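You operate a simulated robot arm through the tools that you are given. There is no shell and no other tool. Be economical: measure what you need, move in short steps, check, and stop when the job is done.

The job below is to be done with a simulated two-armed robot. You get a single attempt, and the scene is never put back.

Task
Swap the stand camera's card for blank card M-32 and test it.
Fine: camera off while the cards change; old card into the Used pocket; then on, lens cap open, and a sharp shot of the print on the board by the camera's own shutter button.

It is judged by the outcome, as a careful person would: the job done as asked, and still so three seconds after it is handed in. It fails if anything else is knocked over, pushed out of place, dropped, spilled or broken. Lids that push on must go on centred and level and be pressed home; caps that screw on are set level and turned clockwise until they are tight.

Robot
Two 6-joint arms with two-finger parallel grippers on one trunk, on a base that drives. Base frame: it is fixed to the floor where the robot stands at the start and does not move with it; the origin is under the middle of the robot, x ahead of it, y to its left, z up. Readings come in mm, degrees, newtons and seconds.
The left shoulder is at the start at [50, 170, 1110], the right one opposite. Each reaches about 1092 mm from its shoulder. Places, roughly: pocket marked Used [900, 400, 600]; stand camera [1100, 100, 1000]; stand camera card slot [1000, 100, 1100]; stand camera lens cap [1000, 0, 900]; stand camera power switch [1000, 0, 1000]; stand camera shutter button [1000, 0, 1000]. Payload 1.57 kg a hand.
The tool frame of a hand sits at the grasp point between the pads (the TCP): z along the fingers, y along the line on which they close. The tips reach 30 mm beyond it. Largest opening 80 mm; finger width 17, thickness 12; the body of the gripper, 40 by 82 mm, starts 80 mm behind the TCP.
Orientation is told as [roll, pitch, yaw] about the base's x, y, z axes, in that order, counted from this pose: with the fingers straight down and closing along the base's y, the tool's x points along the base's -x, its y along +y and its z along -z.

Tools
- The arms move only by the tool move_arm. It takes "left_steps", "right_steps" or both (then of equal length, played together; a hand with none holds still); each is a list of rows, each a list of 7 numbers: the shift along the tool's x, y, z in units of 25 mm (1.0 is 25 mm), then the turn, a rotation vector about the tool's x, y, z in units of 5 degrees (1.0 is 5 degrees), then the finger opening in mm, from 0 to 80. In form: [[x, y, z, rx, ry, rz, grip], ...]. A call has 1 to 10 rows; each row shifts and turns the commanded pose from where the row before left it, along the tool's axes as they then stand. A call with a number of a shift or a turn outside -1 to 1 is refused whole. Each row takes 0.2 s and may step no farther than 50 mm and 8.6 degrees from the row before; otherwise, or with a gripper value out of range, the whole call is refused. A pose out of reach is approached as far as the arm can. The call stops where the force on the tool passes 90 N (or 10 N more than at its start, if that is more) or the arm is blocked; 0.2 s more then pass. Each finger travels about 45 mm/s and halts on what it meets, pressing with about 27 N; the grip force reading is that of the motor and also rises with nothing between the fingers. The clock runs only during rows and for 0.2 s after the last one: add rows that do not move to give the fingers time. The reply holds the time, the measured pose of the TCP, the force on the tool along the base axes, the opening and the grip force, in the units named above and with some noise, with the torque about the TCP (base axes, N m) and any sound that the robot's microphone picked up.
- Cameras (640 x 400 px; columns grow to the right, rows downward): "scene" is now at [44.2, 9.3, 1685.1]; the picture's right is [0.11, -0.99, 0.00], its down [-0.69, -0.08, -0.72] and it looks along [0.72, 0.08, -0.69] (base axes); focal length 252 px, centre (320, 200). "left" rides on the left gripper at [72, 7, -122] in its tool frame; the picture's right is [-0.09, 1.00, 0.00], its down [-0.84, -0.08, -0.54] and it looks along [-0.54, -0.05, 0.84] (tool axes); focal length 238 px, centre (320, 200). "right" rides on the right gripper at [72, -7, -122] in its tool frame; the picture's right is [0.09, 1.00, 0.00], its down [-0.84, 0.08, -0.54] and it looks along [-0.54, 0.05, 0.84] (tool axes); focal length 238 px, centre (320, 200). There is no depth. A picture from a camera that has moved, and an enlarged one, comes with that camera's place and axes in the base frame and with its lens.
- capture(camera): a new picture of that camera. No time passes.
- raise_lower(by): slides the trunk up (or, below 0, down) by that many mm; the arms and the scene camera ride with it, the base frame stays. It gives what a move gives, with no picture.
- roll_base(legs): drives the robot by 1 to 6 legs, each [ahead, left, turn to the left] in mm, mm and degrees, along the robot's own axes; the way and the turn of a leg run together, so that a leg with both is an arc; at most 1500 mm and 180 degrees a leg. The arms and the cameras ride along, it lands a little off, and it stops where it bumps. It gives what a move gives.
- head_to(pan, tilt): turns the head with the scene camera to pan (to the left, within 86 degrees either way) and tilt (down, from -29 to 69), counted from straight ahead of the robot. It gives what a move gives.
- close_up(camera, box): a new picture of the part [left, top, right, bottom] of that camera's present view, enlarged. No time passes.
- sign_off(): hands the job in; it is judged then, once.

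Go step by step. Nothing tells you exact positions but the pictures and the camera data: compare them with the known pose of the tool, close in by small moves and look again before you grip or let go. The budget is 120 turns and 108 pictures, counting those below and the enlarged ones. Unless the task says otherwise, let go and move clear before handing in, and close with one line.

The tools are called after "Call:" as a command line: name --argument value ..., lists and objects as JSON in quotes. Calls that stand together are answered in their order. move_arm: Moves the arms, as the interface text tells. Its arguments: {"type":"object","properties":{"left_steps":{"type":"array"},"right_steps":{"type":"array"}},"required":[]} The other tools are called the same way: raise_lower (by) slides the trunk up or down; roll_base (legs) drives the base; head_to (pan, tilt) turns the head that bears the scene camera; capture (camera) takes a picture; close_up (camera, box) takes an enlarged picture of a part of a camera's view; sign_off () hands the job in.

At the start:

```text
t: 0.0
left_tool_pos: [670.8, 352.4, 999.0]
left_tcp_rot: [0.0, -0.1, 0.0]
left_contact_force: [0.6, 0.3, -0.2]
left_ft_torque: [-0.01, -0.03, 0.0]
left_grip_width: 80.0
left_grasp_force: 0.2
right_tool_pos: [635.4, -213.8, 1000.5]
right_tcp_rot: [0.0, 0.0, 0.0]
right_contact_force: [-0.2, 0.3, -0.2]
right_ft_torque: [0.02, 0.04, -0.01]
right_grip_width: 79.9
right_grasp_force: 0.0
trunk travel left (down, up): [-725.0, 245.0]
robot x, y, heading: [2.2, -1.0, -0.1]
head pan, tilt: [6.5, 43.8]
```

scene: 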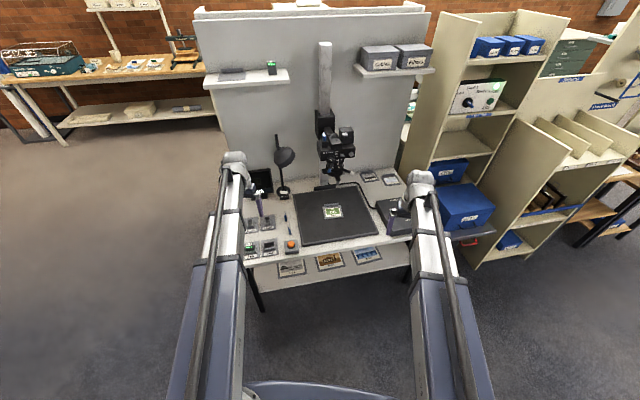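
right: 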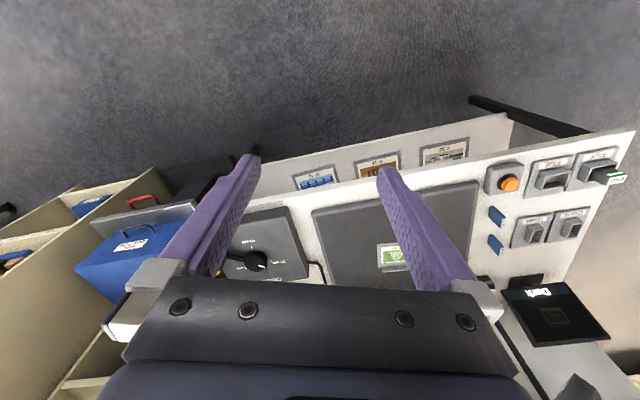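
left: 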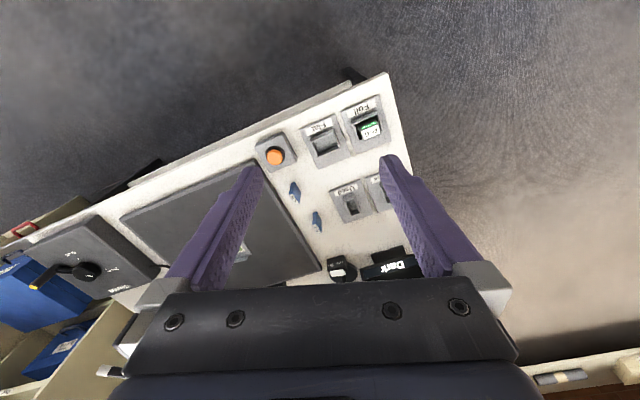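

I see a copy stand with a camera above a dark baseboard, with pockets at its left and a lever box at its right. I'll enlarge the key areas first.

Call:
close_up --camera "scene" --box '[290, 90, 390, 200]'

Call:
close_up --camera "scene" --box '[230, 160, 330, 270]'

Call:
close_up --camera "scene" --box '[320, 160, 420, 270]'

Call:
close_up --camera "left" --box '[240, 80, 440, 290]'

Call:
close_up --camera "scene" --box '[200, 30, 440, 110]'

```text
3.64 times, centred on (340, 145) of scene
camera zoom: at [44.2, 9.3, 1685.1], right [0.11, -0.99, 0.0], down [-0.69, -0.08, -0.72], along [0.72, 0.08, -0.69], focal length 918 px, centre (247, 400)
```

zoom: 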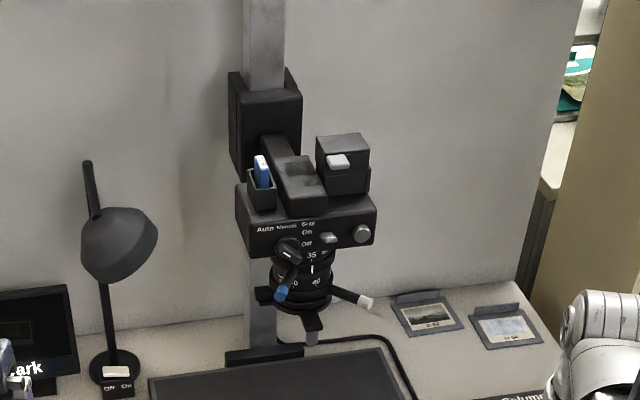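

```text
3.64 times, centred on (280, 215) of scene
camera zoom: at [44.2, 9.3, 1685.1], right [0.11, -0.99, 0.0], down [-0.69, -0.08, -0.72], along [0.72, 0.08, -0.69], focal length 918 px, centre (466, 146)
```

zoom: 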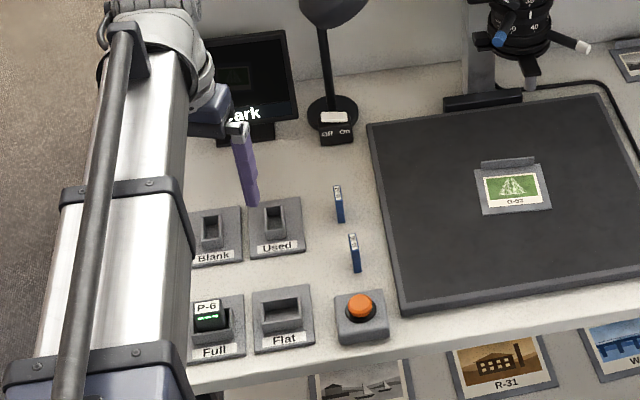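

```text
3.64 times, centred on (370, 215) of scene
camera zoom: at [44.2, 9.3, 1685.1], right [0.11, -0.99, 0.0], down [-0.69, -0.08, -0.72], along [0.72, 0.08, -0.69], focal length 918 px, centre (138, 146)
```

zoom: 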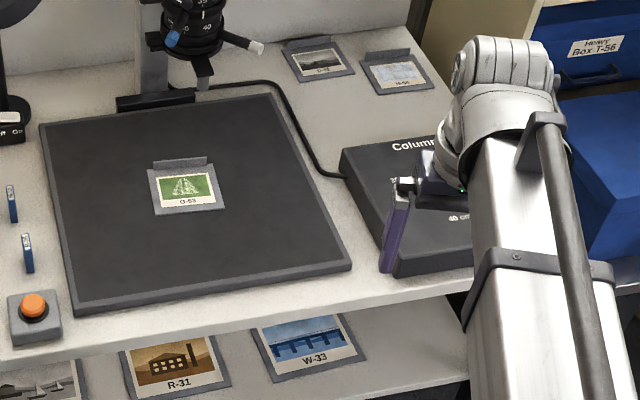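

```text
1.90 times, centred on (340, 185) of left
camera zoom: at [599.1, 358.5, 1122.4], right [0.09, 1.0, 0.0], down [0.84, -0.08, 0.54], along [0.54, -0.05, -0.84], focal length 454 px, centre (282, 229)
```

zoom: 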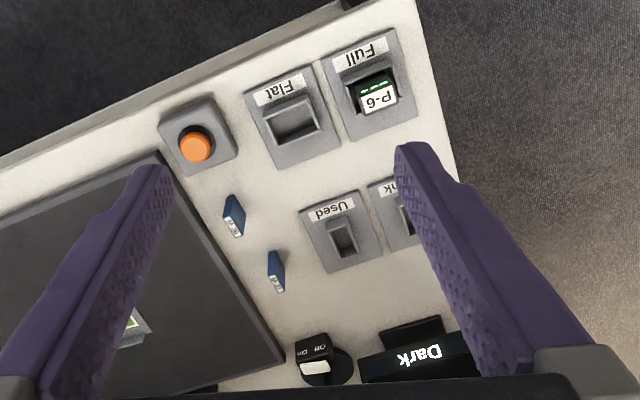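

```text
2.67 times, centred on (320, 70) of scene
camera zoom: at [44.2, 9.3, 1685.1], right [0.11, -0.99, 0.0], down [-0.69, -0.08, -0.72], along [0.72, 0.08, -0.69], focal length 673 px, centre (320, 547)
```

zoom: 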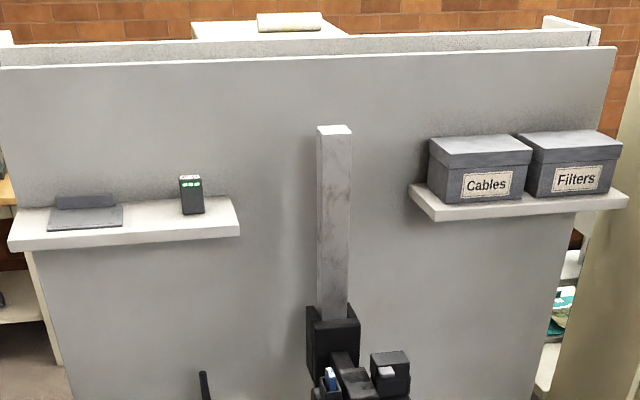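

I need the small labels: the two blue cards, the camera dials, the column box and the monitor.

Call:
close_up --camera "scene" --box '[315, 125, 365, 180]'

Call:
close_up --camera "scene" --box '[313, 205, 335, 240]'

Call:
close_up --camera "left" --box '[280, 170, 330, 240]'

Call:
close_up --camera "scene" --box '[278, 205, 302, 240]'

Call:
close_up --camera "right" --box '[210, 200, 330, 290]'

Call:
close_up --camera "right" --box '[470, 260, 610, 360]'

```text
7.27 times, centred on (340, 152) of scene
camera zoom: at [44.2, 9.3, 1685.1], right [0.11, -0.99, 0.0], down [-0.69, -0.08, -0.72], along [0.72, 0.08, -0.69], focal length 1835 px, centre (174, 546)
```

zoom: 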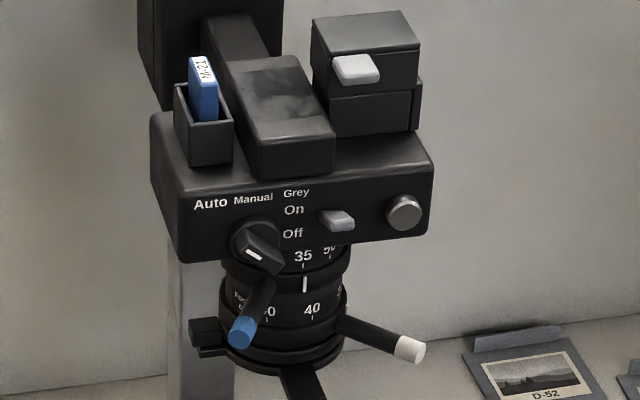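

```text
11.43 times, centred on (324, 222) of scene
camera zoom: at [44.2, 9.3, 1685.1], right [0.11, -0.99, 0.0], down [-0.69, -0.08, -0.72], along [0.72, 0.08, -0.69], focal length 2884 px, centre (274, -57)
```

zoom: 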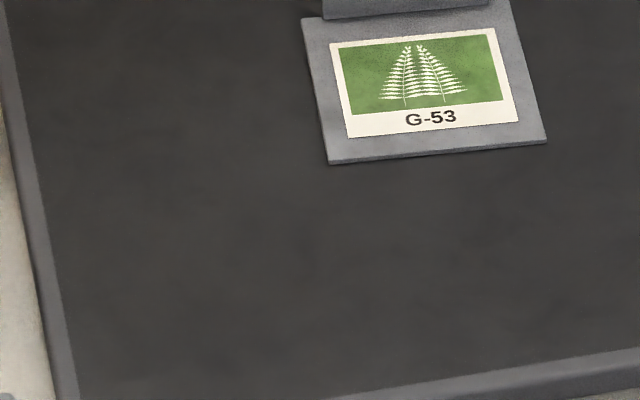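

```text
5.71 times, centred on (305, 205) of left
camera zoom: at [599.1, 358.5, 1122.4], right [0.09, 1.0, 0.0], down [0.84, -0.08, 0.54], along [0.54, -0.05, -0.84], focal length 1362 px, centre (406, 171)
```

zoom: 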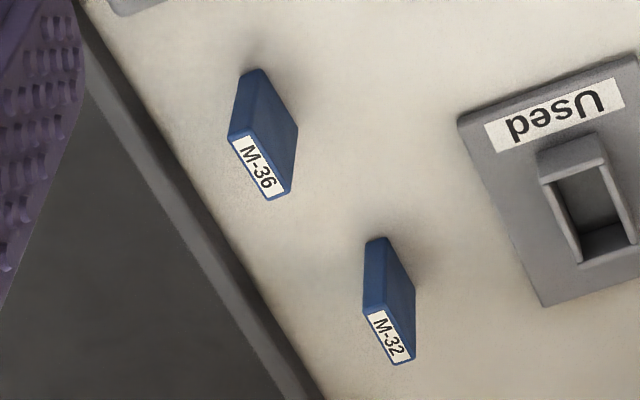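

```text
11.43 times, centred on (290, 222) of scene
camera zoom: at [44.2, 9.3, 1685.1], right [0.11, -0.99, 0.0], down [-0.69, -0.08, -0.72], along [0.72, 0.08, -0.69], focal length 2884 px, centre (663, -57)
```

zoom: 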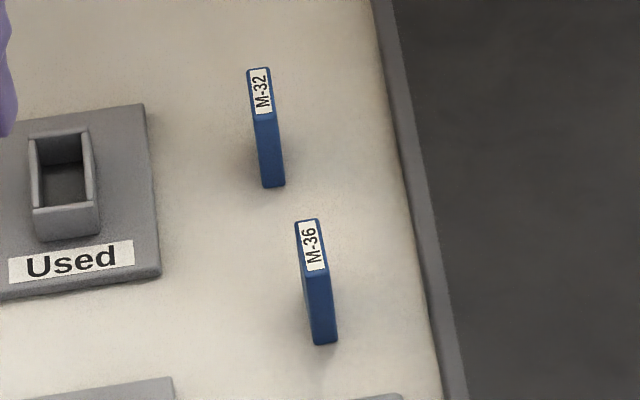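

```text
4.44 times, centred on (270, 245) of right
camera zoom: at [565.2, -222.3, 1123.1], right [-0.09, 1.0, 0.0], down [0.84, 0.08, 0.54], along [0.54, 0.05, -0.84], focal length 1059 px, centre (542, 0)
```

zoom: 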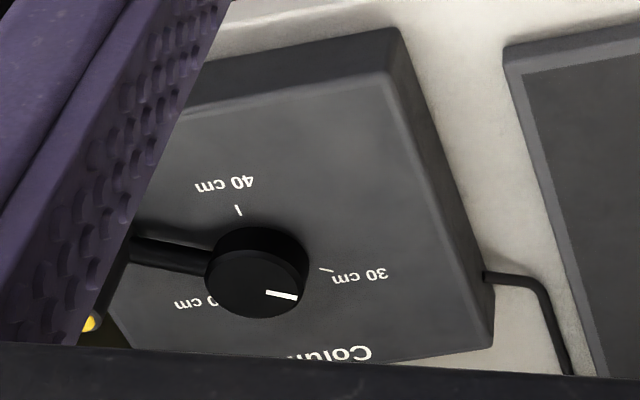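

```text
4.00 times, centred on (540, 310) of right
camera zoom: at [565.2, -222.3, 1123.1], right [-0.09, 1.0, 0.0], down [0.84, 0.08, 0.54], along [0.54, 0.05, -0.84], focal length 953 px, centre (-560, -240)
```

zoom: 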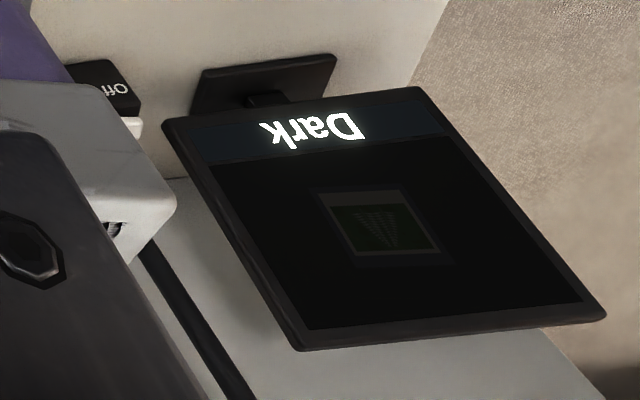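

The blank M-32 stands on the desk at about [1003, 315, 638]. The camera's slot holds an M-2x card, its power looks to be on, and the monitor says "Dark". I'll drive closer for reach, then look again.

Call:
roll_base --legs '[[200, 0, 0]]'

Call:
head_to --pan 0 --tilt 50

Call:
capture --camera "scene"

```text
t: 1.6
left_tool_pos: [874.6, 353.8, 997.9]
left_tcp_rot: [0.0, 0.0, 0.0]
left_contact_force: [-0.5, 0.2, 0.6]
left_ft_torque: [0.01, 0.01, -0.01]
left_grip_width: 80.2
left_grasp_force: 0.0
right_tool_pos: [840.3, -212.7, 998.6]
right_tcp_rot: [0.0, 0.1, 0.1]
right_contact_force: [-0.4, -0.5, -0.5]
right_ft_torque: [-0.01, -0.01, 0.01]
right_grip_width: 80.1
right_grasp_force: 0.0
trunk travel left (down, up): [-725.0, 245.0]
robot x, y, heading: [204.9, 0.1, 0.2]
head pan, tilt: [6.5, 43.8]
```

```text
t: 2.3
left_tool_pos: [872.1, 353.3, 1000.1]
left_tcp_rot: [0.0, 0.0, 0.1]
left_contact_force: [0.2, -0.4, 0.8]
left_ft_torque: [0.0, 0.02, 0.04]
left_grip_width: 80.0
left_grasp_force: 0.1
right_tool_pos: [840.2, -212.9, 999.6]
right_tcp_rot: [0.0, 0.1, 0.1]
right_contact_force: [-0.3, -0.3, -0.2]
right_ft_torque: [-0.01, 0.01, 0.0]
right_grip_width: 80.0
right_grasp_force: 0.0
trunk travel left (down, up): [-725.0, 245.0]
robot x, y, heading: [206.2, -0.4, 0.2]
head pan, tilt: [0.0, 50.0]
```

```text
93 pictures are left
camera scene: at [242.4, 0.3, 1676.5], right [0.0, -1.0, 0.0], down [-0.77, 0.0, -0.64], along [0.64, 0.0, -0.77], focal length 252 px, centre (320, 200)
```

scene: 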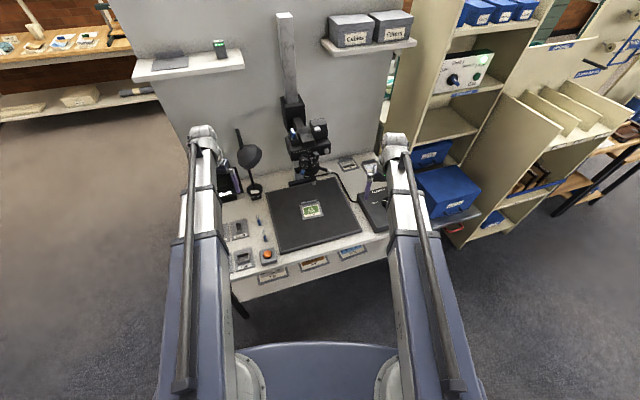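

Call:
close_up --camera "scene" --box '[272, 115, 344, 185]'

Call:
close_up --camera "scene" --box '[350, 160, 400, 225]'

Call:
close_up --camera "scene" --box '[215, 150, 290, 270]'

```text
5.71 times, centred on (308, 150) of scene
camera zoom: at [242.4, 0.3, 1676.5], right [0.0, -1.0, 0.0], down [-0.77, 0.0, -0.64], along [0.64, 0.0, -0.77], focal length 1442 px, centre (389, 486)
```

zoom: 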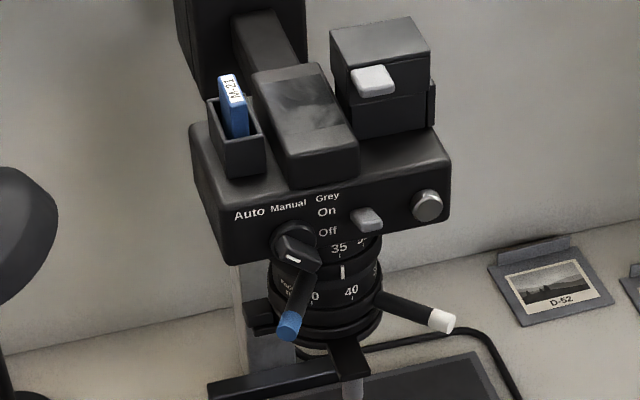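

```text
6.15 times, centred on (375, 192) of scene
camera zoom: at [242.4, 0.3, 1676.5], right [0.0, -1.0, 0.0], down [-0.77, 0.0, -0.64], along [0.64, 0.0, -0.77], focal length 1553 px, centre (-18, 246)
```

zoom: 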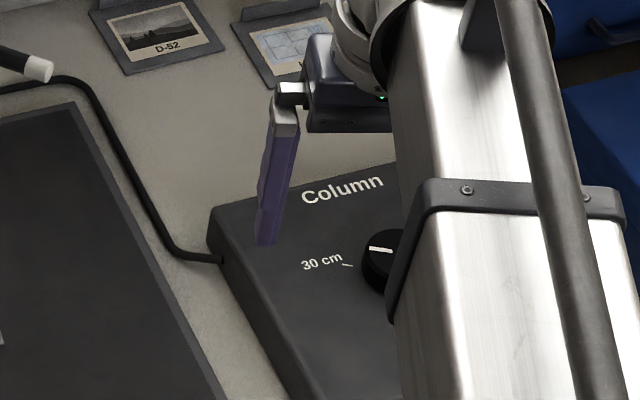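

```text
3.33 times, centred on (252, 210) of scene
camera zoom: at [242.4, 0.3, 1676.5], right [0.0, -1.0, 0.0], down [-0.77, 0.0, -0.64], along [0.64, 0.0, -0.77], focal length 841 px, centre (545, 167)
```

zoom: 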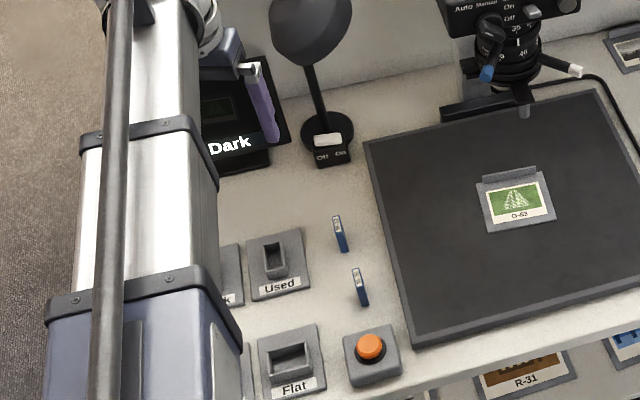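

The camera's front face carries the mode dial, the power slider and a round button, and the card cup is on its top left. I'll tip the right hand forward to horizontal for the front controls and raise the left hand for the card.

Call:
move_arm --right_steps '[[0, 0, 0, 0, -1, 0, 80], [0, 0, 0, 0, -1, 0, 60], [0, 0, 0, 0, -1, 0, 50], [0, 0, 0, 0, -1, 0, 40], [0, 0, 0, 0, -1, 0, 30], [0, 0, 0, 0, -1, 0, 20], [0, 0, 0, 0, -1, 0, 10], [0, 0, 0, 0, -1, 0, 0], [0, 0, 0, 0, -1, 0, 0], [0, 0, 0, 0, -1, 0, 0]]' --left_steps '[[0, 0, -1, 0, 0, 0, 80], [0, 0, -1, 0, 0, 0, 80], [0, 0, -1, 0, 0, 0, 80], [0, 0, -1, 0, 0, 0, 70], [0, 0, -1, 0, 0, 0, 60], [0, 0, -1, 0, 0, 0, 50], [0, 0, -1, 0, 0, 0, 40], [0, 0, -1, 0, 0, 0, 40], [0, 0, -1, 0, 0, 0, 40], [0, 0, -1, 0, 0, 0, 40]]'

Call:
move_arm --right_steps '[[0, 0, 0, 0, -1, 0, 0], [0, 0, 0, 0, -1, 0, 0], [0, 0, 0, 0, -1, 0, 0], [0, 0, 0, 0, -1, 0, 0], [0, 0, 0, 0, -1, 0, 0], [0, 0, 0, 0, -1, 0, 0], [0, 0, 0, 0, -1, 0, 0], [0, 0, 0, 0, -1, 0, 0]]' --left_steps '[[0, -1, 0, 0, 0, 0, 40], [0, -1, 0, 0, 0, 0, 40], [0, -1, 0, 0, 0, 0, 40], [0, -1, 0, 0, 0, 0, 40], [0, -1, 0, 0, 0, 0, 40], [0, -1, 0, 0, 0, 0, 40], [0, -1, 0, 0, 0, 0, 40], [0, 0, 0, 0, 0, 0, 40]]'

Call:
capture --camera "right"

Call:
capture --camera "left"

Call:
capture --camera "scene"

```text
t: 4.5
left_tool_pos: [873.3, 354.0, 998.7]
left_tcp_rot: [0.0, 0.0, 0.1]
left_contact_force: [-0.4, -0.4, -1.0]
left_ft_torque: [-0.02, 0.01, 0.0]
left_grip_width: 39.9
left_grasp_force: 0.1
left hand out of reach, approached as far as the arm can: row 1, 2, 3, 4, 5, 6, 7, 8, 9, 10
right_tool_pos: [838.1, -211.4, 1078.9]
right_tcp_rot: [0.0, -50.0, 0.2]
right_contact_force: [-0.1, 0.7, 0.1]
right_ft_torque: [0.03, -0.02, 0.01]
right_grip_width: 0.2
right_grasp_force: 21.4
right hand out of reach, approached as far as the arm can: row 2, 3, 4, 5, 6, 7, 8, 9, 10
trunk travel left (down, up): [-725.0, 245.0]
robot x, y, heading: [202.9, -2.4, 0.3]
head pan, tilt: [0.0, 50.0]
```

```text
t: 6.3
left_tool_pos: [873.3, 176.8, 999.5]
left_tcp_rot: [0.0, -0.1, 0.2]
left_contact_force: [0.0, 0.8, -0.1]
left_ft_torque: [0.0, 0.04, 0.02]
left_grip_width: 39.9
left_grasp_force: 0.1
right_tool_pos: [879.3, -216.9, 1215.6]
right_tcp_rot: [0.2, -89.1, 0.0]
right_contact_force: [-0.5, -0.1, 0.1]
right_ft_torque: [0.0, -0.01, -0.01]
right_grip_width: 0.1
right_grasp_force: 20.9
right hand out of reach, approached as far as the arm can: row 1, 2, 3, 4, 5, 6, 7, 8
trunk travel left (down, up): [-725.0, 245.0]
robot x, y, heading: [206.6, 1.9, 0.3]
head pan, tilt: [0.0, 50.0]
```

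```text
89 pictures are left
camera right: at [757.1, -225.1, 1147.6], right [0.0, 1.0, -0.09], down [-0.53, 0.08, 0.85], along [0.85, 0.05, 0.53], focal length 238 px, centre (320, 200)
```

right: 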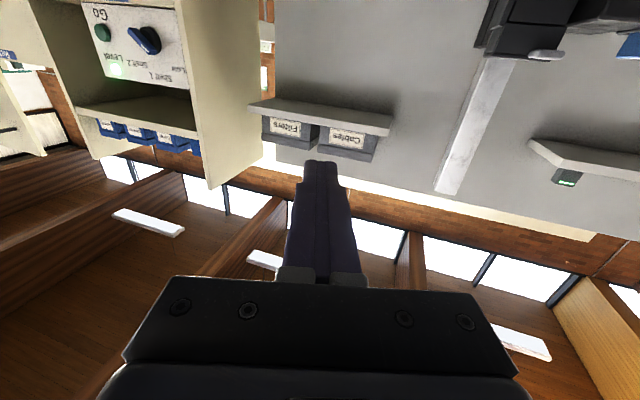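

```text
88 pictures are left
camera left: at [802.2, 183.6, 1122.4], right [0.09, 1.0, 0.0], down [0.84, -0.08, 0.54], along [0.54, -0.05, -0.84], focal length 238 px, centre (320, 200)
```

left: 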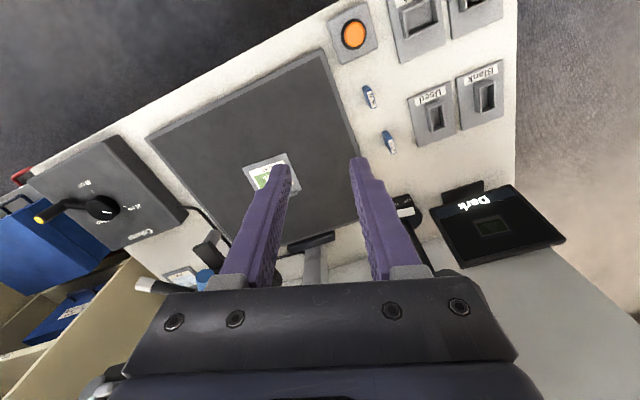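

```text
87 pictures are left
camera scene: at [242.7, 0.5, 1676.4], right [0.0, -1.0, 0.0], down [-0.77, 0.0, -0.64], along [0.64, 0.0, -0.77], focal length 252 px, centre (320, 200)
```

scene: 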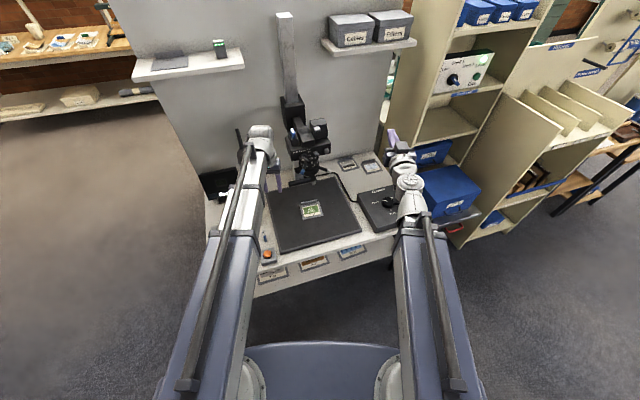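

The arms have a limited height range relative to the trunk. I'll probe it: the right hand horizontal and lower, the left hand forward at the same height, clear of everything.

Call:
move_arm --right_steps '[[1, 0, 0, 0, 0, 0, 0], [1, 0, 0, 0, 0, 0, 0], [1, 0, 0, 0, 0, 0, 0], [1, 0, 0, 0, 0, 0, 0], [1, 0, 0, 0, 0, 0, 0]]'

Call:
raise_lower --by 220

```text
t: 7.5
left_tool_pos: [874.0, 178.1, 1000.2]
left_tcp_rot: [-0.1, 0.0, 0.1]
left_contact_force: [-0.2, 0.1, 0.0]
left_ft_torque: [-0.03, -0.03, 0.0]
left_grip_width: 39.9
left_grasp_force: 0.1
right_tool_pos: [878.6, -216.3, 1220.0]
right_tcp_rot: [0.6, -89.9, -0.5]
right_contact_force: [-0.7, -0.1, 0.6]
right_ft_torque: [-0.01, -0.02, -0.01]
right_grip_width: 0.2
right_grasp_force: 21.3
right hand out of reach, approached as far as the arm can: row 1, 2, 3, 4, 5
trunk travel left (down, up): [-725.0, 245.0]
robot x, y, heading: [201.5, -1.6, -0.1]
head pan, tilt: [0.0, 50.0]
```

```text
t: 9.8
left_tool_pos: [873.6, 177.4, 1219.8]
left_tcp_rot: [0.0, 0.0, 0.1]
left_contact_force: [-0.1, 0.4, 0.0]
left_ft_torque: [-0.02, 0.02, 0.01]
left_grip_width: 40.0
left_grasp_force: 0.0
right_tool_pos: [878.2, -216.8, 1440.2]
right_tcp_rot: [0.3, -90.0, -0.2]
right_contact_force: [-0.3, 0.2, -0.8]
right_ft_torque: [0.0, -0.01, -0.02]
right_grip_width: 0.1
right_grasp_force: 21.3
trunk travel left (down, up): [-945.0, 25.0]
robot x, y, heading: [205.5, 1.2, 0.3]
head pan, tilt: [0.0, 50.0]
```

Probing further: the right hand forward and then down, high in free space.

Call:
move_arm --right_steps '[[0, 0, 1, 0, 0, 0, 0], [0, 0, 1, 0, 0, 0, 0], [0, 0, 1, 0, 0, 0, 0], [0, 0, 1, 0, 0, 0, 0], [1, 0, 0, 0, 0, 0, 0], [1, 0, 0, 0, 0, 0, 0], [1, 0, 0, 0, 0, 0, 0], [1, 0, 0, 0, 0, 0, 0]]' --left_steps '[[-1, 0, 0, 0, 0, 0, 40], [0, 0, -1, 0, 0, 0, 40], [0, 0, -1, 0, 0, 0, 40], [0, 0, 0, 0, 0, 0, 40], [0, 0, 0, 0, 0, 0, 40], [0, 0, 0, 0, 0, 0, 40], [0, 0, 0, 0, 0, 0, 40], [0, 0, 0, 0, 0, 0, 40]]'

Call:
capture --camera "left"

Call:
capture --camera "scene"

```text
t: 11.6
left_tool_pos: [898.6, 176.9, 1220.4]
left_tcp_rot: [0.0, -0.1, 0.1]
left_contact_force: [-0.1, -0.5, 0.5]
left_ft_torque: [-0.03, 0.02, -0.04]
left_grip_width: 39.8
left_grasp_force: 0.0
left hand out of reach, approached as far as the arm can: row 2, 3
right_tool_pos: [979.8, -216.3, 1439.3]
right_tcp_rot: [-0.2, -89.8, 0.4]
right_contact_force: [-0.1, 0.6, 0.3]
right_ft_torque: [0.01, 0.02, 0.02]
right_grip_width: 0.0
right_grasp_force: 21.3
right hand out of reach, approached as far as the arm can: row 5, 6, 7, 8
trunk travel left (down, up): [-945.0, 25.0]
robot x, y, heading: [200.7, -0.7, 0.1]
head pan, tilt: [0.0, 50.0]
```

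```text
86 pictures are left
camera left: at [827.4, 183.5, 1342.4], right [0.09, 1.0, 0.0], down [0.84, -0.08, 0.54], along [0.54, -0.05, -0.84], focal length 238 px, centre (320, 200)
```

left: 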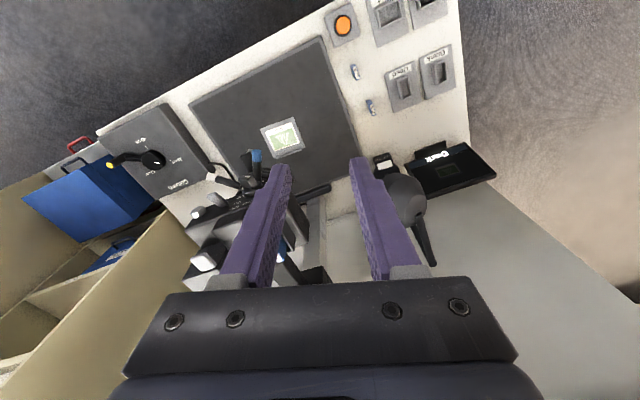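

```text
85 pictures are left
camera scene: at [242.8, 0.3, 1896.4], right [0.0, -1.0, 0.0], down [-0.77, 0.0, -0.64], along [0.64, 0.0, -0.77], focal length 252 px, centre (320, 200)
```

scene: 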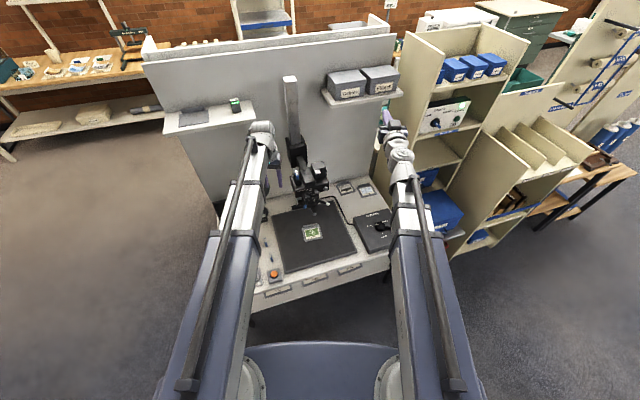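

I'll test the left hand downward; the data suggest the wrist height may be fixed to the trunk.

Call:
move_arm --left_steps '[[1, 0, 0, 0, 0, 0, 40], [0, 0, 1, 0, 0, 0, 40], [0, 0, 1, 0, 0, 0, 40], [0, 0, 0, 0, 0, 0, 40]]' --right_steps '[[-1, 0, 0, 0, 0, 0, 0], [-1, 0, 0, 0, 0, 0, 0], [0, 0, 0, 0, 0, 0, 0], [0, 0, 0, 0, 0, 0, 0]]'

```text
t: 12.6
left_tool_pos: [875.4, 177.2, 1219.3]
left_tcp_rot: [0.0, 0.1, 0.1]
left_contact_force: [-0.6, 0.5, 1.3]
left_ft_torque: [-0.01, 0.0, -0.03]
left_grip_width: 40.1
left_grasp_force: 0.1
left hand out of reach, approached as far as the arm can: row 2, 3
right_tool_pos: [980.2, -216.4, 1440.2]
right_tcp_rot: [-0.3, -90.0, 0.4]
right_contact_force: [-0.1, 0.4, 0.1]
right_ft_torque: [0.01, 0.01, 0.01]
right_grip_width: 0.1
right_grasp_force: 21.0
right hand out of reach, approached as far as the arm can: row 1, 2
trunk travel left (down, up): [-945.0, 25.0]
robot x, y, heading: [201.2, 2.4, 0.1]
head pan, tilt: [0.0, 50.0]
```

Confirmed: the arms are SCARA-like, so height comes only from the trunk, plus hand tilt. I'll shift the left hand aside and triangulate the stand camera's features.

Call:
move_arm --left_steps '[[0, 1, 0, 0, 0, 0, 40], [0, 1, 0, 0, 0, 0, 40], [0, 1, 0, 0, 0, 0, 40], [0, 1, 0, 0, 0, 0, 40]]'

Call:
close_up --camera "left" --box '[90, 130, 270, 280]'

Call:
close_up --camera "scene" --box '[275, 145, 345, 215]'

```text
t: 13.6
left_tool_pos: [874.0, 278.0, 1219.6]
left_tcp_rot: [0.0, 0.2, 0.1]
left_contact_force: [-0.3, -0.5, -0.2]
left_ft_torque: [-0.02, 0.0, 0.0]
left_grip_width: 39.8
left_grasp_force: 0.1
right_tool_pos: [979.3, -216.4, 1440.2]
right_tcp_rot: [-11.3, -89.9, 11.3]
right_contact_force: [0.4, -0.3, -0.1]
right_ft_torque: [0.01, 0.0, 0.02]
right_grip_width: 0.1
right_grasp_force: 21.6
trunk travel left (down, up): [-945.0, 25.0]
robot x, y, heading: [203.9, -1.9, 0.1]
head pan, tilt: [0.0, 50.0]
```

```text
2.67 times, centred on (180, 205) of left
camera zoom: at [802.5, 284.8, 1342.3], right [0.09, 1.0, 0.0], down [0.84, -0.08, 0.54], along [0.54, -0.05, -0.84], focal length 636 px, centre (693, 187)
```

zoom: 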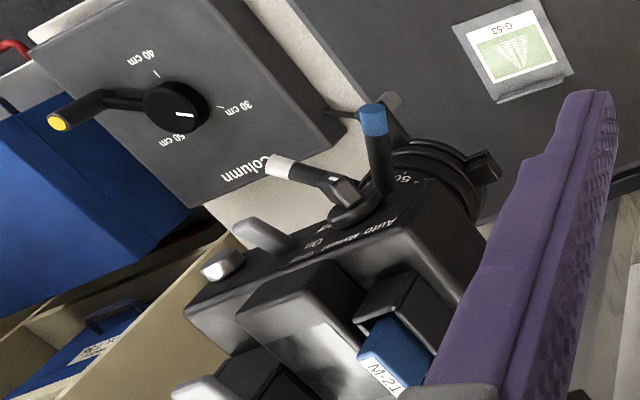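

```text
5.71 times, centred on (310, 180) of scene
camera zoom: at [242.7, 0.9, 1896.4], right [0.0, -1.0, 0.0], down [-0.77, 0.0, -0.64], along [0.64, 0.0, -0.77], focal length 1442 px, centre (377, 314)
```

zoom: 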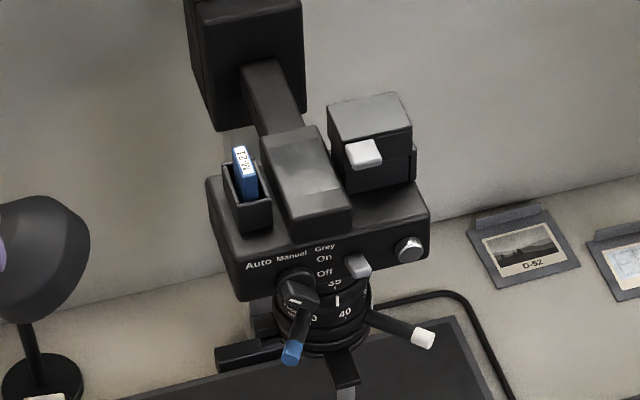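

From two trunk heights, the card label is at about [1060, 104, 1112], the power knob at [998, 16, 1056] and the round button at y≈-26. Next I'll pull the right hand back and lower the trunk so its camera views the front face and lens from below.

Call:
move_arm --right_steps '[[0, 0, -1, 0, 0, 0, 0], [0, 0, -1, 0, 0, 0, 0], [0, 0, -1, 0, 0, 0, 0], [0, 0, -1, 0, 0, 0, 0], [0, 0, -1, 0, 0, 0, 0], [0, 0, -1, 0, 0, 0, 0], [0, 1, -1, 0, 0, 0, 0], [0, 1, 0, 0, 0, 0, 0], [0, 1, 0, 0, 0, 0, 0], [0, 1, 0, 0, 0, 0, 0]]'

Call:
raise_lower --by -440

Call:
capture --camera "right"

Call:
capture --camera "scene"

```text
t: 15.8
left_tool_pos: [873.2, 277.7, 1219.5]
left_tcp_rot: [0.0, 0.0, 0.2]
left_contact_force: [-1.0, 0.3, -0.2]
left_ft_torque: [0.0, 0.01, -0.01]
left_grip_width: 40.1
left_grasp_force: 0.1
right_tool_pos: [881.2, -119.4, 1439.0]
right_tcp_rot: [-10.5, -89.8, 10.6]
right_contact_force: [-0.1, 0.3, -0.6]
right_ft_torque: [-0.02, 0.04, 0.01]
right_grip_width: 0.0
right_grasp_force: 21.8
right hand out of reach, approached as far as the arm can: row 5, 6, 7
trunk travel left (down, up): [-945.0, 25.0]
robot x, y, heading: [203.6, 4.5, 0.4]
head pan, tilt: [0.0, 50.0]
```

```text
refused: -440 is not a number from -400 to 400
```

```text
82 pictures are left
camera right: at [760.2, -128.1, 1368.9], right [0.0, 1.0, -0.09], down [-0.54, 0.08, 0.84], along [0.84, 0.05, 0.54], focal length 238 px, centre (320, 200)
```

right: 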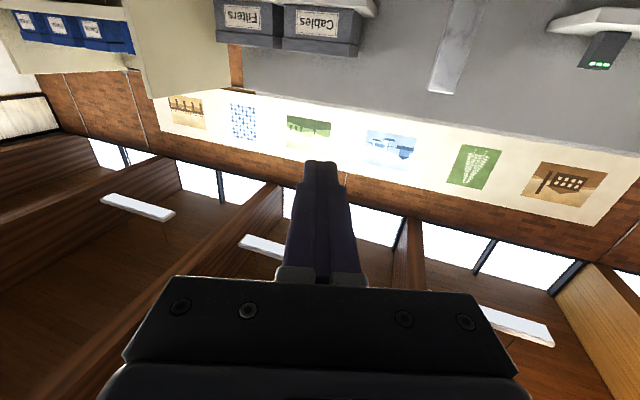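

```text
81 pictures are left
camera scene: at [242.8, 1.0, 1896.4], right [0.0, -1.0, 0.0], down [-0.77, 0.0, -0.64], along [0.64, 0.0, -0.77], focal length 252 px, centre (320, 200)
```

scene: 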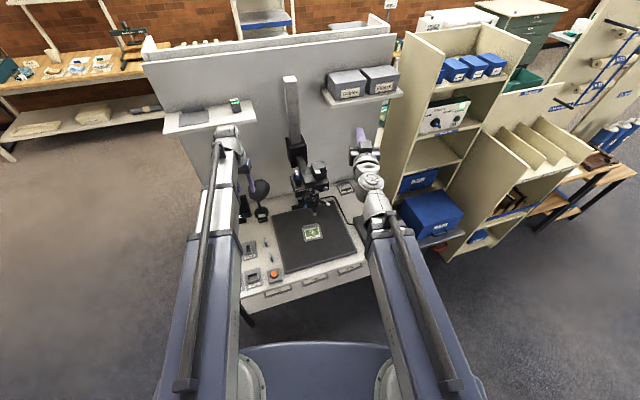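

Call:
raise_lower --by -400

Call:
capture --camera "right"

Call:
capture --camera "scene"

```text
t: 19.6
left_tool_pos: [873.9, 276.5, 819.1]
left_tcp_rot: [0.0, -0.1, 0.1]
left_contact_force: [0.1, -1.0, 0.4]
left_ft_torque: [0.02, 0.01, 0.02]
left_grip_width: 40.2
left_grasp_force: 0.2
right_tool_pos: [880.3, -119.8, 1039.5]
right_tcp_rot: [-0.2, -89.7, 0.3]
right_contact_force: [0.1, -0.7, 0.4]
right_ft_torque: [-0.01, 0.01, -0.04]
right_grip_width: 0.4
right_grasp_force: 21.7
trunk travel left (down, up): [-545.0, 425.0]
robot x, y, heading: [201.9, -2.7, 0.3]
head pan, tilt: [0.0, 50.0]
```

```text
80 pictures are left
camera right: at [760.1, -128.7, 969.0], right [0.0, 1.0, -0.09], down [-0.54, 0.08, 0.84], along [0.84, 0.05, 0.54], focal length 238 px, centre (320, 200)
```

right: 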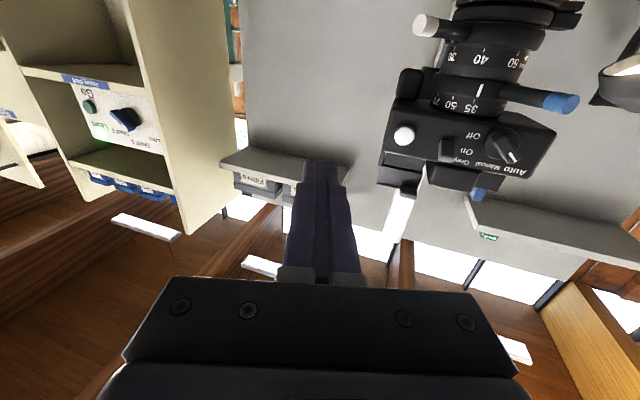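

```text
79 pictures are left
camera scene: at [242.6, 0.3, 1496.4], right [0.0, -1.0, 0.0], down [-0.77, 0.0, -0.64], along [0.64, 0.0, -0.77], focal length 252 px, centre (320, 200)
```

scene: 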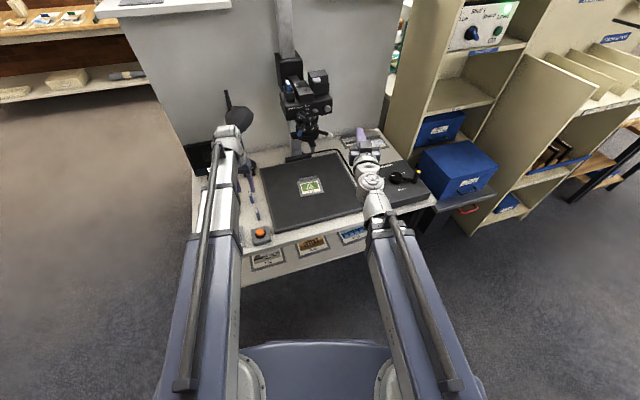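

Good upside-down view of the front face. Enlarging it, and triangulating from the scene camera's new height.

Call:
close_up --camera "right" --box '[370, 0, 590, 200]'

Call:
close_up --camera "scene" --box '[265, 65, 345, 165]'

Call:
close_up --camera "scene" --box '[380, 150, 440, 210]'

```text
2.00 times, centred on (480, 100) of right
camera zoom: at [760.1, -128.7, 969.0], right [0.0, 1.0, -0.09], down [-0.54, 0.08, 0.84], along [0.84, 0.05, 0.54], focal length 477 px, centre (0, 400)
```

zoom: 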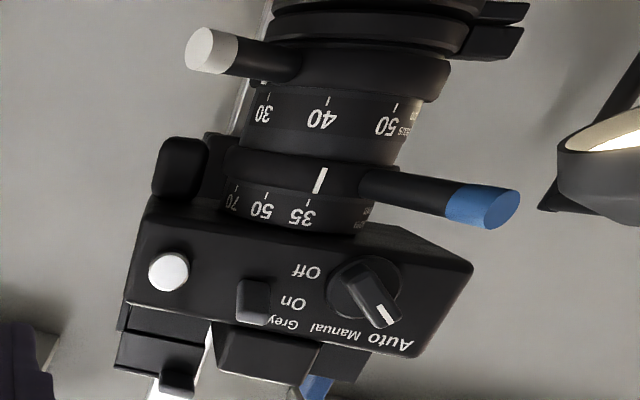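

```text
4.00 times, centred on (305, 115) of scene
camera zoom: at [242.6, 0.3, 1496.4], right [0.0, -1.0, 0.0], down [-0.77, 0.0, -0.64], along [0.64, 0.0, -0.77], focal length 1009 px, centre (380, 540)
```

zoom: 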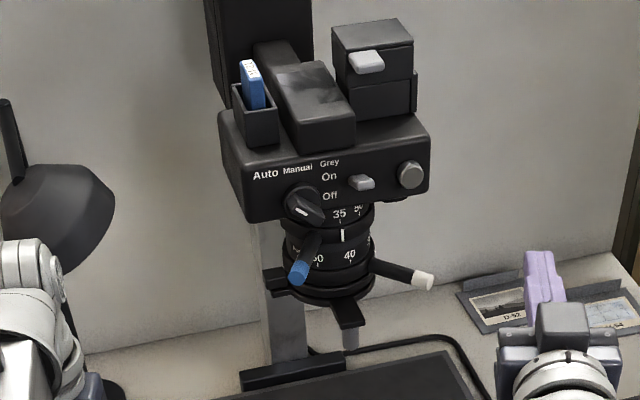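

```text
6.67 times, centred on (410, 180) of scene
camera zoom: at [242.6, 0.3, 1496.4], right [0.0, -1.0, 0.0], down [-0.77, 0.0, -0.64], along [0.64, 0.0, -0.77], focal length 1682 px, centre (-280, 333)
```

zoom: 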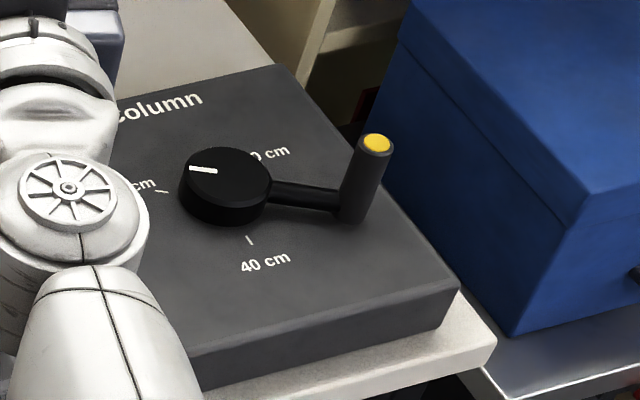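

The mode is Auto, zoom reads 35 and focus reads 40, while the column is at 30 cm. The power knob is at about [1006, 16, 1048] and is On. I'll bring the closed right fingers just above the knob.

Call:
raise_lower --by 29

Call:
move_arm --right_steps '[[0, 1, 0, 0, 0, 0, 0], [0, 1, 0, 0, 0, 0, 0], [0, 1, 0, 0, 0, 0, 0], [0, 1, 0, 0, 0, 0, 0], [0, 1, 0, 0, 0, 0, 0], [0, 0.46, 0.8, 0, 0, 0, 0], [0, 0, 0.8, 0, 0, 0, 0], [0, 0, 0.8, 0, 0, 0, 0], [0, 0, 0.8, 0, 0, 0, 0], [0, 0, 0, 0, 0, 0, 0]]'

Call:
close_up --camera "right" --box '[220, 0, 440, 200]'

Call:
close_up --camera "scene" --box '[265, 65, 345, 145]'

```text
t: 20.4
left_tool_pos: [873.8, 277.2, 848.7]
left_tcp_rot: [0.0, 0.0, 0.1]
left_contact_force: [-0.6, 0.0, 0.5]
left_ft_torque: [-0.01, -0.01, -0.02]
left_grip_width: 40.1
left_grasp_force: 0.0
right_tool_pos: [880.4, -119.6, 1068.5]
right_tcp_rot: [-0.6, -89.8, 0.7]
right_contact_force: [-0.1, 0.7, -0.1]
right_ft_torque: [0.0, 0.01, -0.04]
right_grip_width: 0.0
right_grasp_force: 21.2
trunk travel left (down, up): [-574.0, 396.0]
robot x, y, heading: [200.7, 1.0, 0.1]
head pan, tilt: [0.0, 50.0]
```

```text
t: 22.6
left_tool_pos: [873.9, 278.5, 848.4]
left_tcp_rot: [-0.1, 0.0, 0.1]
left_contact_force: [0.8, 0.0, 0.6]
left_ft_torque: [-0.01, 0.0, 0.01]
left_grip_width: 39.8
left_grasp_force: 0.0
right_tool_pos: [960.6, 16.7, 1068.0]
right_tcp_rot: [0.2, -89.7, -0.1]
right_contact_force: [-0.3, 0.9, -0.2]
right_ft_torque: [-0.02, 0.02, -0.01]
right_grip_width: 0.0
right_grasp_force: 21.2
trunk travel left (down, up): [-574.0, 396.0]
robot x, y, heading: [205.0, 4.0, 0.1]
head pan, tilt: [0.0, 50.0]
```

```text
2.00 times, centred on (330, 100) of right
camera zoom: at [839.6, 7.0, 997.8], right [0.0, 1.0, -0.09], down [-0.54, 0.08, 0.84], along [0.84, 0.05, 0.54], focal length 477 px, centre (300, 400)
```

zoom: 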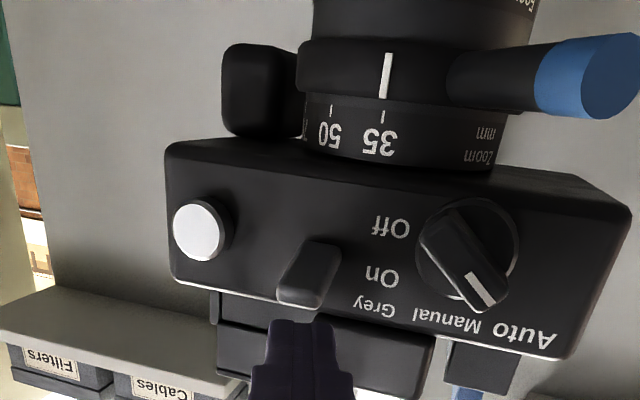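

```text
5.00 times, centred on (305, 105) of scene
camera zoom: at [242.6, 0.3, 1525.4], right [0.0, -1.0, 0.0], down [-0.77, 0.0, -0.64], along [0.64, 0.0, -0.77], focal length 1262 px, centre (395, 675)
```

zoom: 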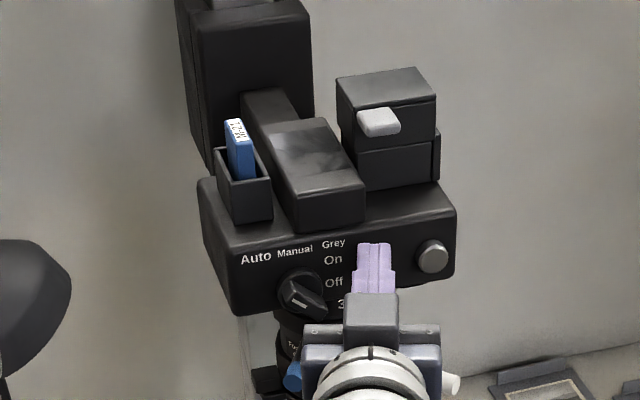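

Fingertips are just above and in front of the knob. I'll raise slightly, slide the tips over it, then press down.

Call:
raise_lower --by 6

Call:
move_arm --right_steps '[[0, 0, 0.32, 0, 0, 0, 0], [0, 0, 0.32, 0, 0, 0, 0], [0, 0, 0, 0, 0, 0, 0]]'

Call:
raise_lower --by -20

Call:
close_up --camera "right" --box '[220, 0, 440, 200]'

```text
t: 23.1
left_tool_pos: [873.9, 277.3, 853.6]
left_tcp_rot: [0.0, 0.0, 0.0]
left_contact_force: [0.1, 0.2, 0.7]
left_ft_torque: [-0.01, 0.0, 0.0]
left_grip_width: 40.0
left_grasp_force: 0.0
right_tool_pos: [960.4, 13.9, 1073.3]
right_tcp_rot: [-0.6, -89.7, 0.8]
right_contact_force: [-0.6, 0.1, -0.5]
right_ft_torque: [0.0, 0.0, -0.01]
right_grip_width: 0.1
right_grasp_force: 21.2
trunk travel left (down, up): [-580.0, 390.0]
robot x, y, heading: [205.2, -1.1, 0.1]
head pan, tilt: [0.0, 50.0]
```

```text
t: 23.9
left_tool_pos: [873.8, 276.9, 854.8]
left_tcp_rot: [0.0, 0.0, 0.1]
left_contact_force: [-0.3, -0.2, 0.2]
left_ft_torque: [-0.03, 0.0, -0.01]
left_grip_width: 39.8
left_grasp_force: 0.1
right_tool_pos: [977.2, 16.4, 1073.0]
right_tcp_rot: [0.3, -89.7, 0.0]
right_contact_force: [0.0, 0.4, -1.1]
right_ft_torque: [0.01, -0.04, 0.03]
right_grip_width: 0.0
right_grasp_force: 21.1
trunk travel left (down, up): [-580.0, 390.0]
robot x, y, heading: [206.5, -0.7, 0.2]
head pan, tilt: [0.0, 50.0]
```

```text
t: 24.6
left_tool_pos: [874.0, 278.0, 836.1]
left_tcp_rot: [0.0, 0.0, 0.1]
left_contact_force: [0.5, -1.3, -0.4]
left_ft_torque: [-0.02, 0.03, 0.04]
left_grip_width: 40.2
left_grasp_force: 0.1
right_tool_pos: [976.3, 16.3, 1053.9]
right_tcp_rot: [0.7, -89.7, -0.6]
right_contact_force: [-0.3, -0.3, 0.4]
right_ft_torque: [-0.02, 0.02, 0.01]
right_grip_width: 0.0
right_grasp_force: 21.2
trunk travel left (down, up): [-560.0, 410.0]
robot x, y, heading: [203.1, 3.7, 0.1]
head pan, tilt: [0.0, 50.0]
```

```text
2.00 times, centred on (330, 100) of right
camera zoom: at [855.3, 7.6, 983.8], right [0.0, 1.0, -0.09], down [-0.54, 0.08, 0.84], along [0.84, 0.05, 0.53], focal length 477 px, centre (300, 400)
```

zoom: 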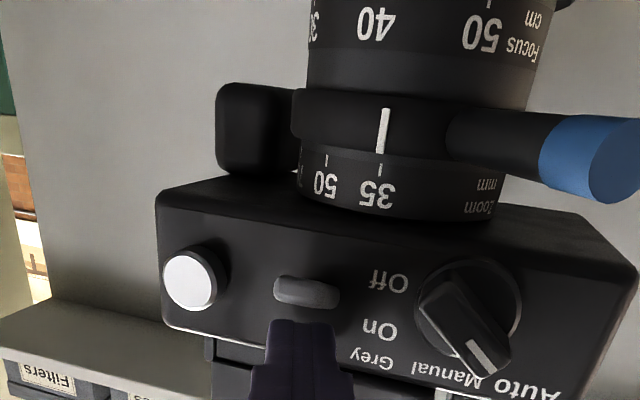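

The toggle has flipped; it's now nearest to "Off". Checking the monitor and the knob from the scene camera.

Call:
close_up --camera "scene" --box '[170, 60, 345, 190]'

Call:
close_up --camera "left" --box '[280, 0, 640, 270]'

```text
3.08 times, centred on (258, 125) of scene
camera zoom: at [242.5, 0.3, 1511.4], right [0.0, -1.0, 0.0], down [-0.77, 0.0, -0.64], along [0.64, 0.0, -0.77], focal length 776 px, centre (512, 431)
```

zoom: 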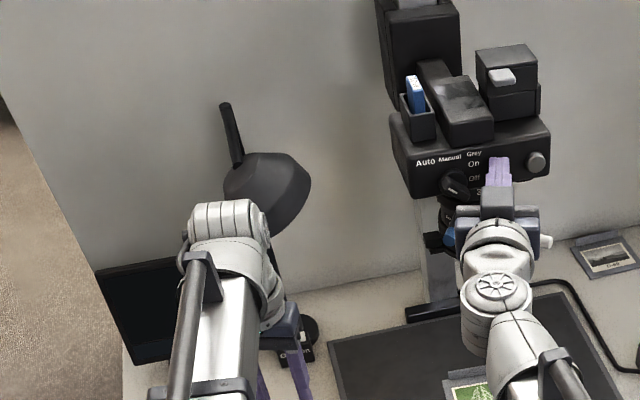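

```text
1.48 times, centred on (460, 135) of left
camera zoom: at [802.3, 284.1, 957.5], right [0.09, 1.0, 0.0], down [0.84, -0.08, 0.54], along [0.54, -0.05, -0.84], focal length 353 px, centre (113, 296)
```

zoom: 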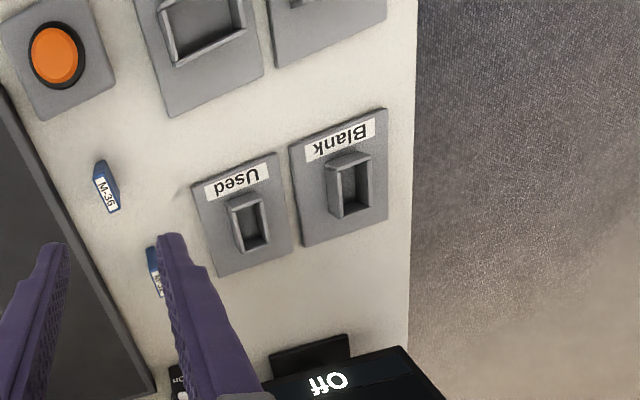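

The monitor reads "Off". The desk and the camera are yawed about 17° to my left. Next I'll retract the right hand, raise the trunk, and hover the left hand over the old card at about [1050, 106, 1121].

Call:
move_arm --right_steps '[[0, 0, -1, 0, 0, 0, 0], [0, 0, -1, 0, 0, 0, 0], [0, 0, -1, 0, 0, 0, 0], [0, -1, 0, 0, 0, 0, 0], [0, -1, 0, 0, 0, 0, 0], [0, -1, 0, 0, 0, 0, 0], [0, -1, 0, 0, 0, 0, 0], [0, -1, 0, 0, 0, 0, 0], [0, -1, 0, 0, 0, 0, 0]]'

Call:
raise_lower --by 350

Call:
move_arm --left_steps '[[-1, -0.98, 0, 0, 0, 0, 40], [-1, -0.98, 0, 0, 0, 0, 40], [-1, -0.98, 0, 0, 0, 0, 40], [-1, -0.98, 0, 0, 0, 0, 40], [-1, -0.98, 0, 0, 0, 0, 40], [0, 0, 0, 0, 0, -0.85, 40], [0, 0, 0, 0, 0, -0.85, 40], [0, 0, 0, 0, 0, -0.85, 40], [0, 0, 0, 0, 0, -0.85, 40]]'

Call:
capture --camera "left"

```text
t: 26.6
left_tool_pos: [873.3, 276.7, 835.1]
left_tcp_rot: [0.0, 0.0, 0.2]
left_contact_force: [0.4, -0.2, 0.7]
left_ft_torque: [0.0, 0.0, -0.01]
left_grip_width: 40.2
left_grasp_force: 0.1
right_tool_pos: [900.3, -135.5, 1053.7]
right_tcp_rot: [-2.5, -89.8, 2.7]
right_contact_force: [-0.6, 0.4, -0.2]
right_ft_torque: [0.01, 0.0, 0.03]
right_grip_width: 0.0
right_grasp_force: 21.2
trunk travel left (down, up): [-560.0, 410.0]
robot x, y, heading: [204.6, -0.7, 0.2]
head pan, tilt: [0.0, 50.0]
```

```text
t: 30.0
left_tool_pos: [874.6, 276.7, 1185.5]
left_tcp_rot: [0.0, 0.0, 0.1]
left_contact_force: [-1.1, -1.1, 0.7]
left_ft_torque: [0.0, -0.01, 0.02]
left_grip_width: 40.2
left_grasp_force: 0.1
right_tool_pos: [901.0, -135.1, 1403.6]
right_tcp_rot: [-0.7, -89.7, 0.7]
right_contact_force: [0.3, 0.6, 0.6]
right_ft_torque: [0.04, 0.04, 0.02]
right_grip_width: 0.0
right_grasp_force: 21.5
trunk travel left (down, up): [-910.0, 60.0]
robot x, y, heading: [204.0, 2.7, 0.3]
head pan, tilt: [0.0, 50.0]
```

```text
t: 32.0
left_tool_pos: [999.5, 154.0, 1184.3]
left_tcp_rot: [0.1, 0.0, 17.2]
left_contact_force: [-0.8, 1.2, -0.1]
left_ft_torque: [0.02, -0.02, 0.0]
left_grip_width: 40.0
left_grasp_force: 0.1
right_tool_pos: [899.5, -137.2, 1403.5]
right_tcp_rot: [-0.1, -89.6, -0.1]
right_contact_force: [-0.1, 0.2, 0.1]
right_ft_torque: [-0.02, 0.02, 0.01]
right_grip_width: 0.1
right_grasp_force: 21.8
trunk travel left (down, up): [-910.0, 60.0]
robot x, y, heading: [202.6, -1.7, 0.1]
head pan, tilt: [0.0, 50.0]
```

```text
70 pictures are left
camera left: at [929.2, 140.2, 1307.4], right [-0.21, 0.98, 0.0], down [0.82, 0.17, 0.54], along [0.53, 0.11, -0.84], focal length 238 px, centre (320, 200)
```

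left: 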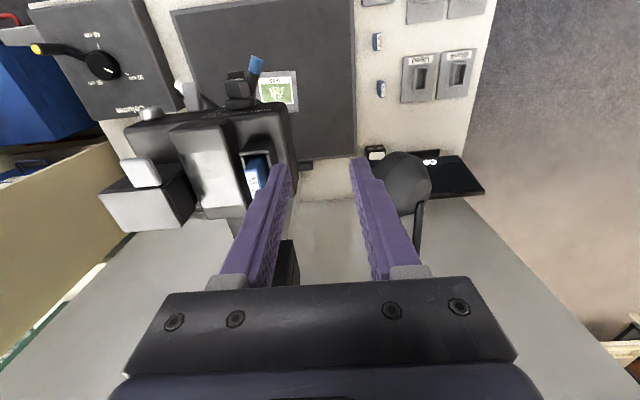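

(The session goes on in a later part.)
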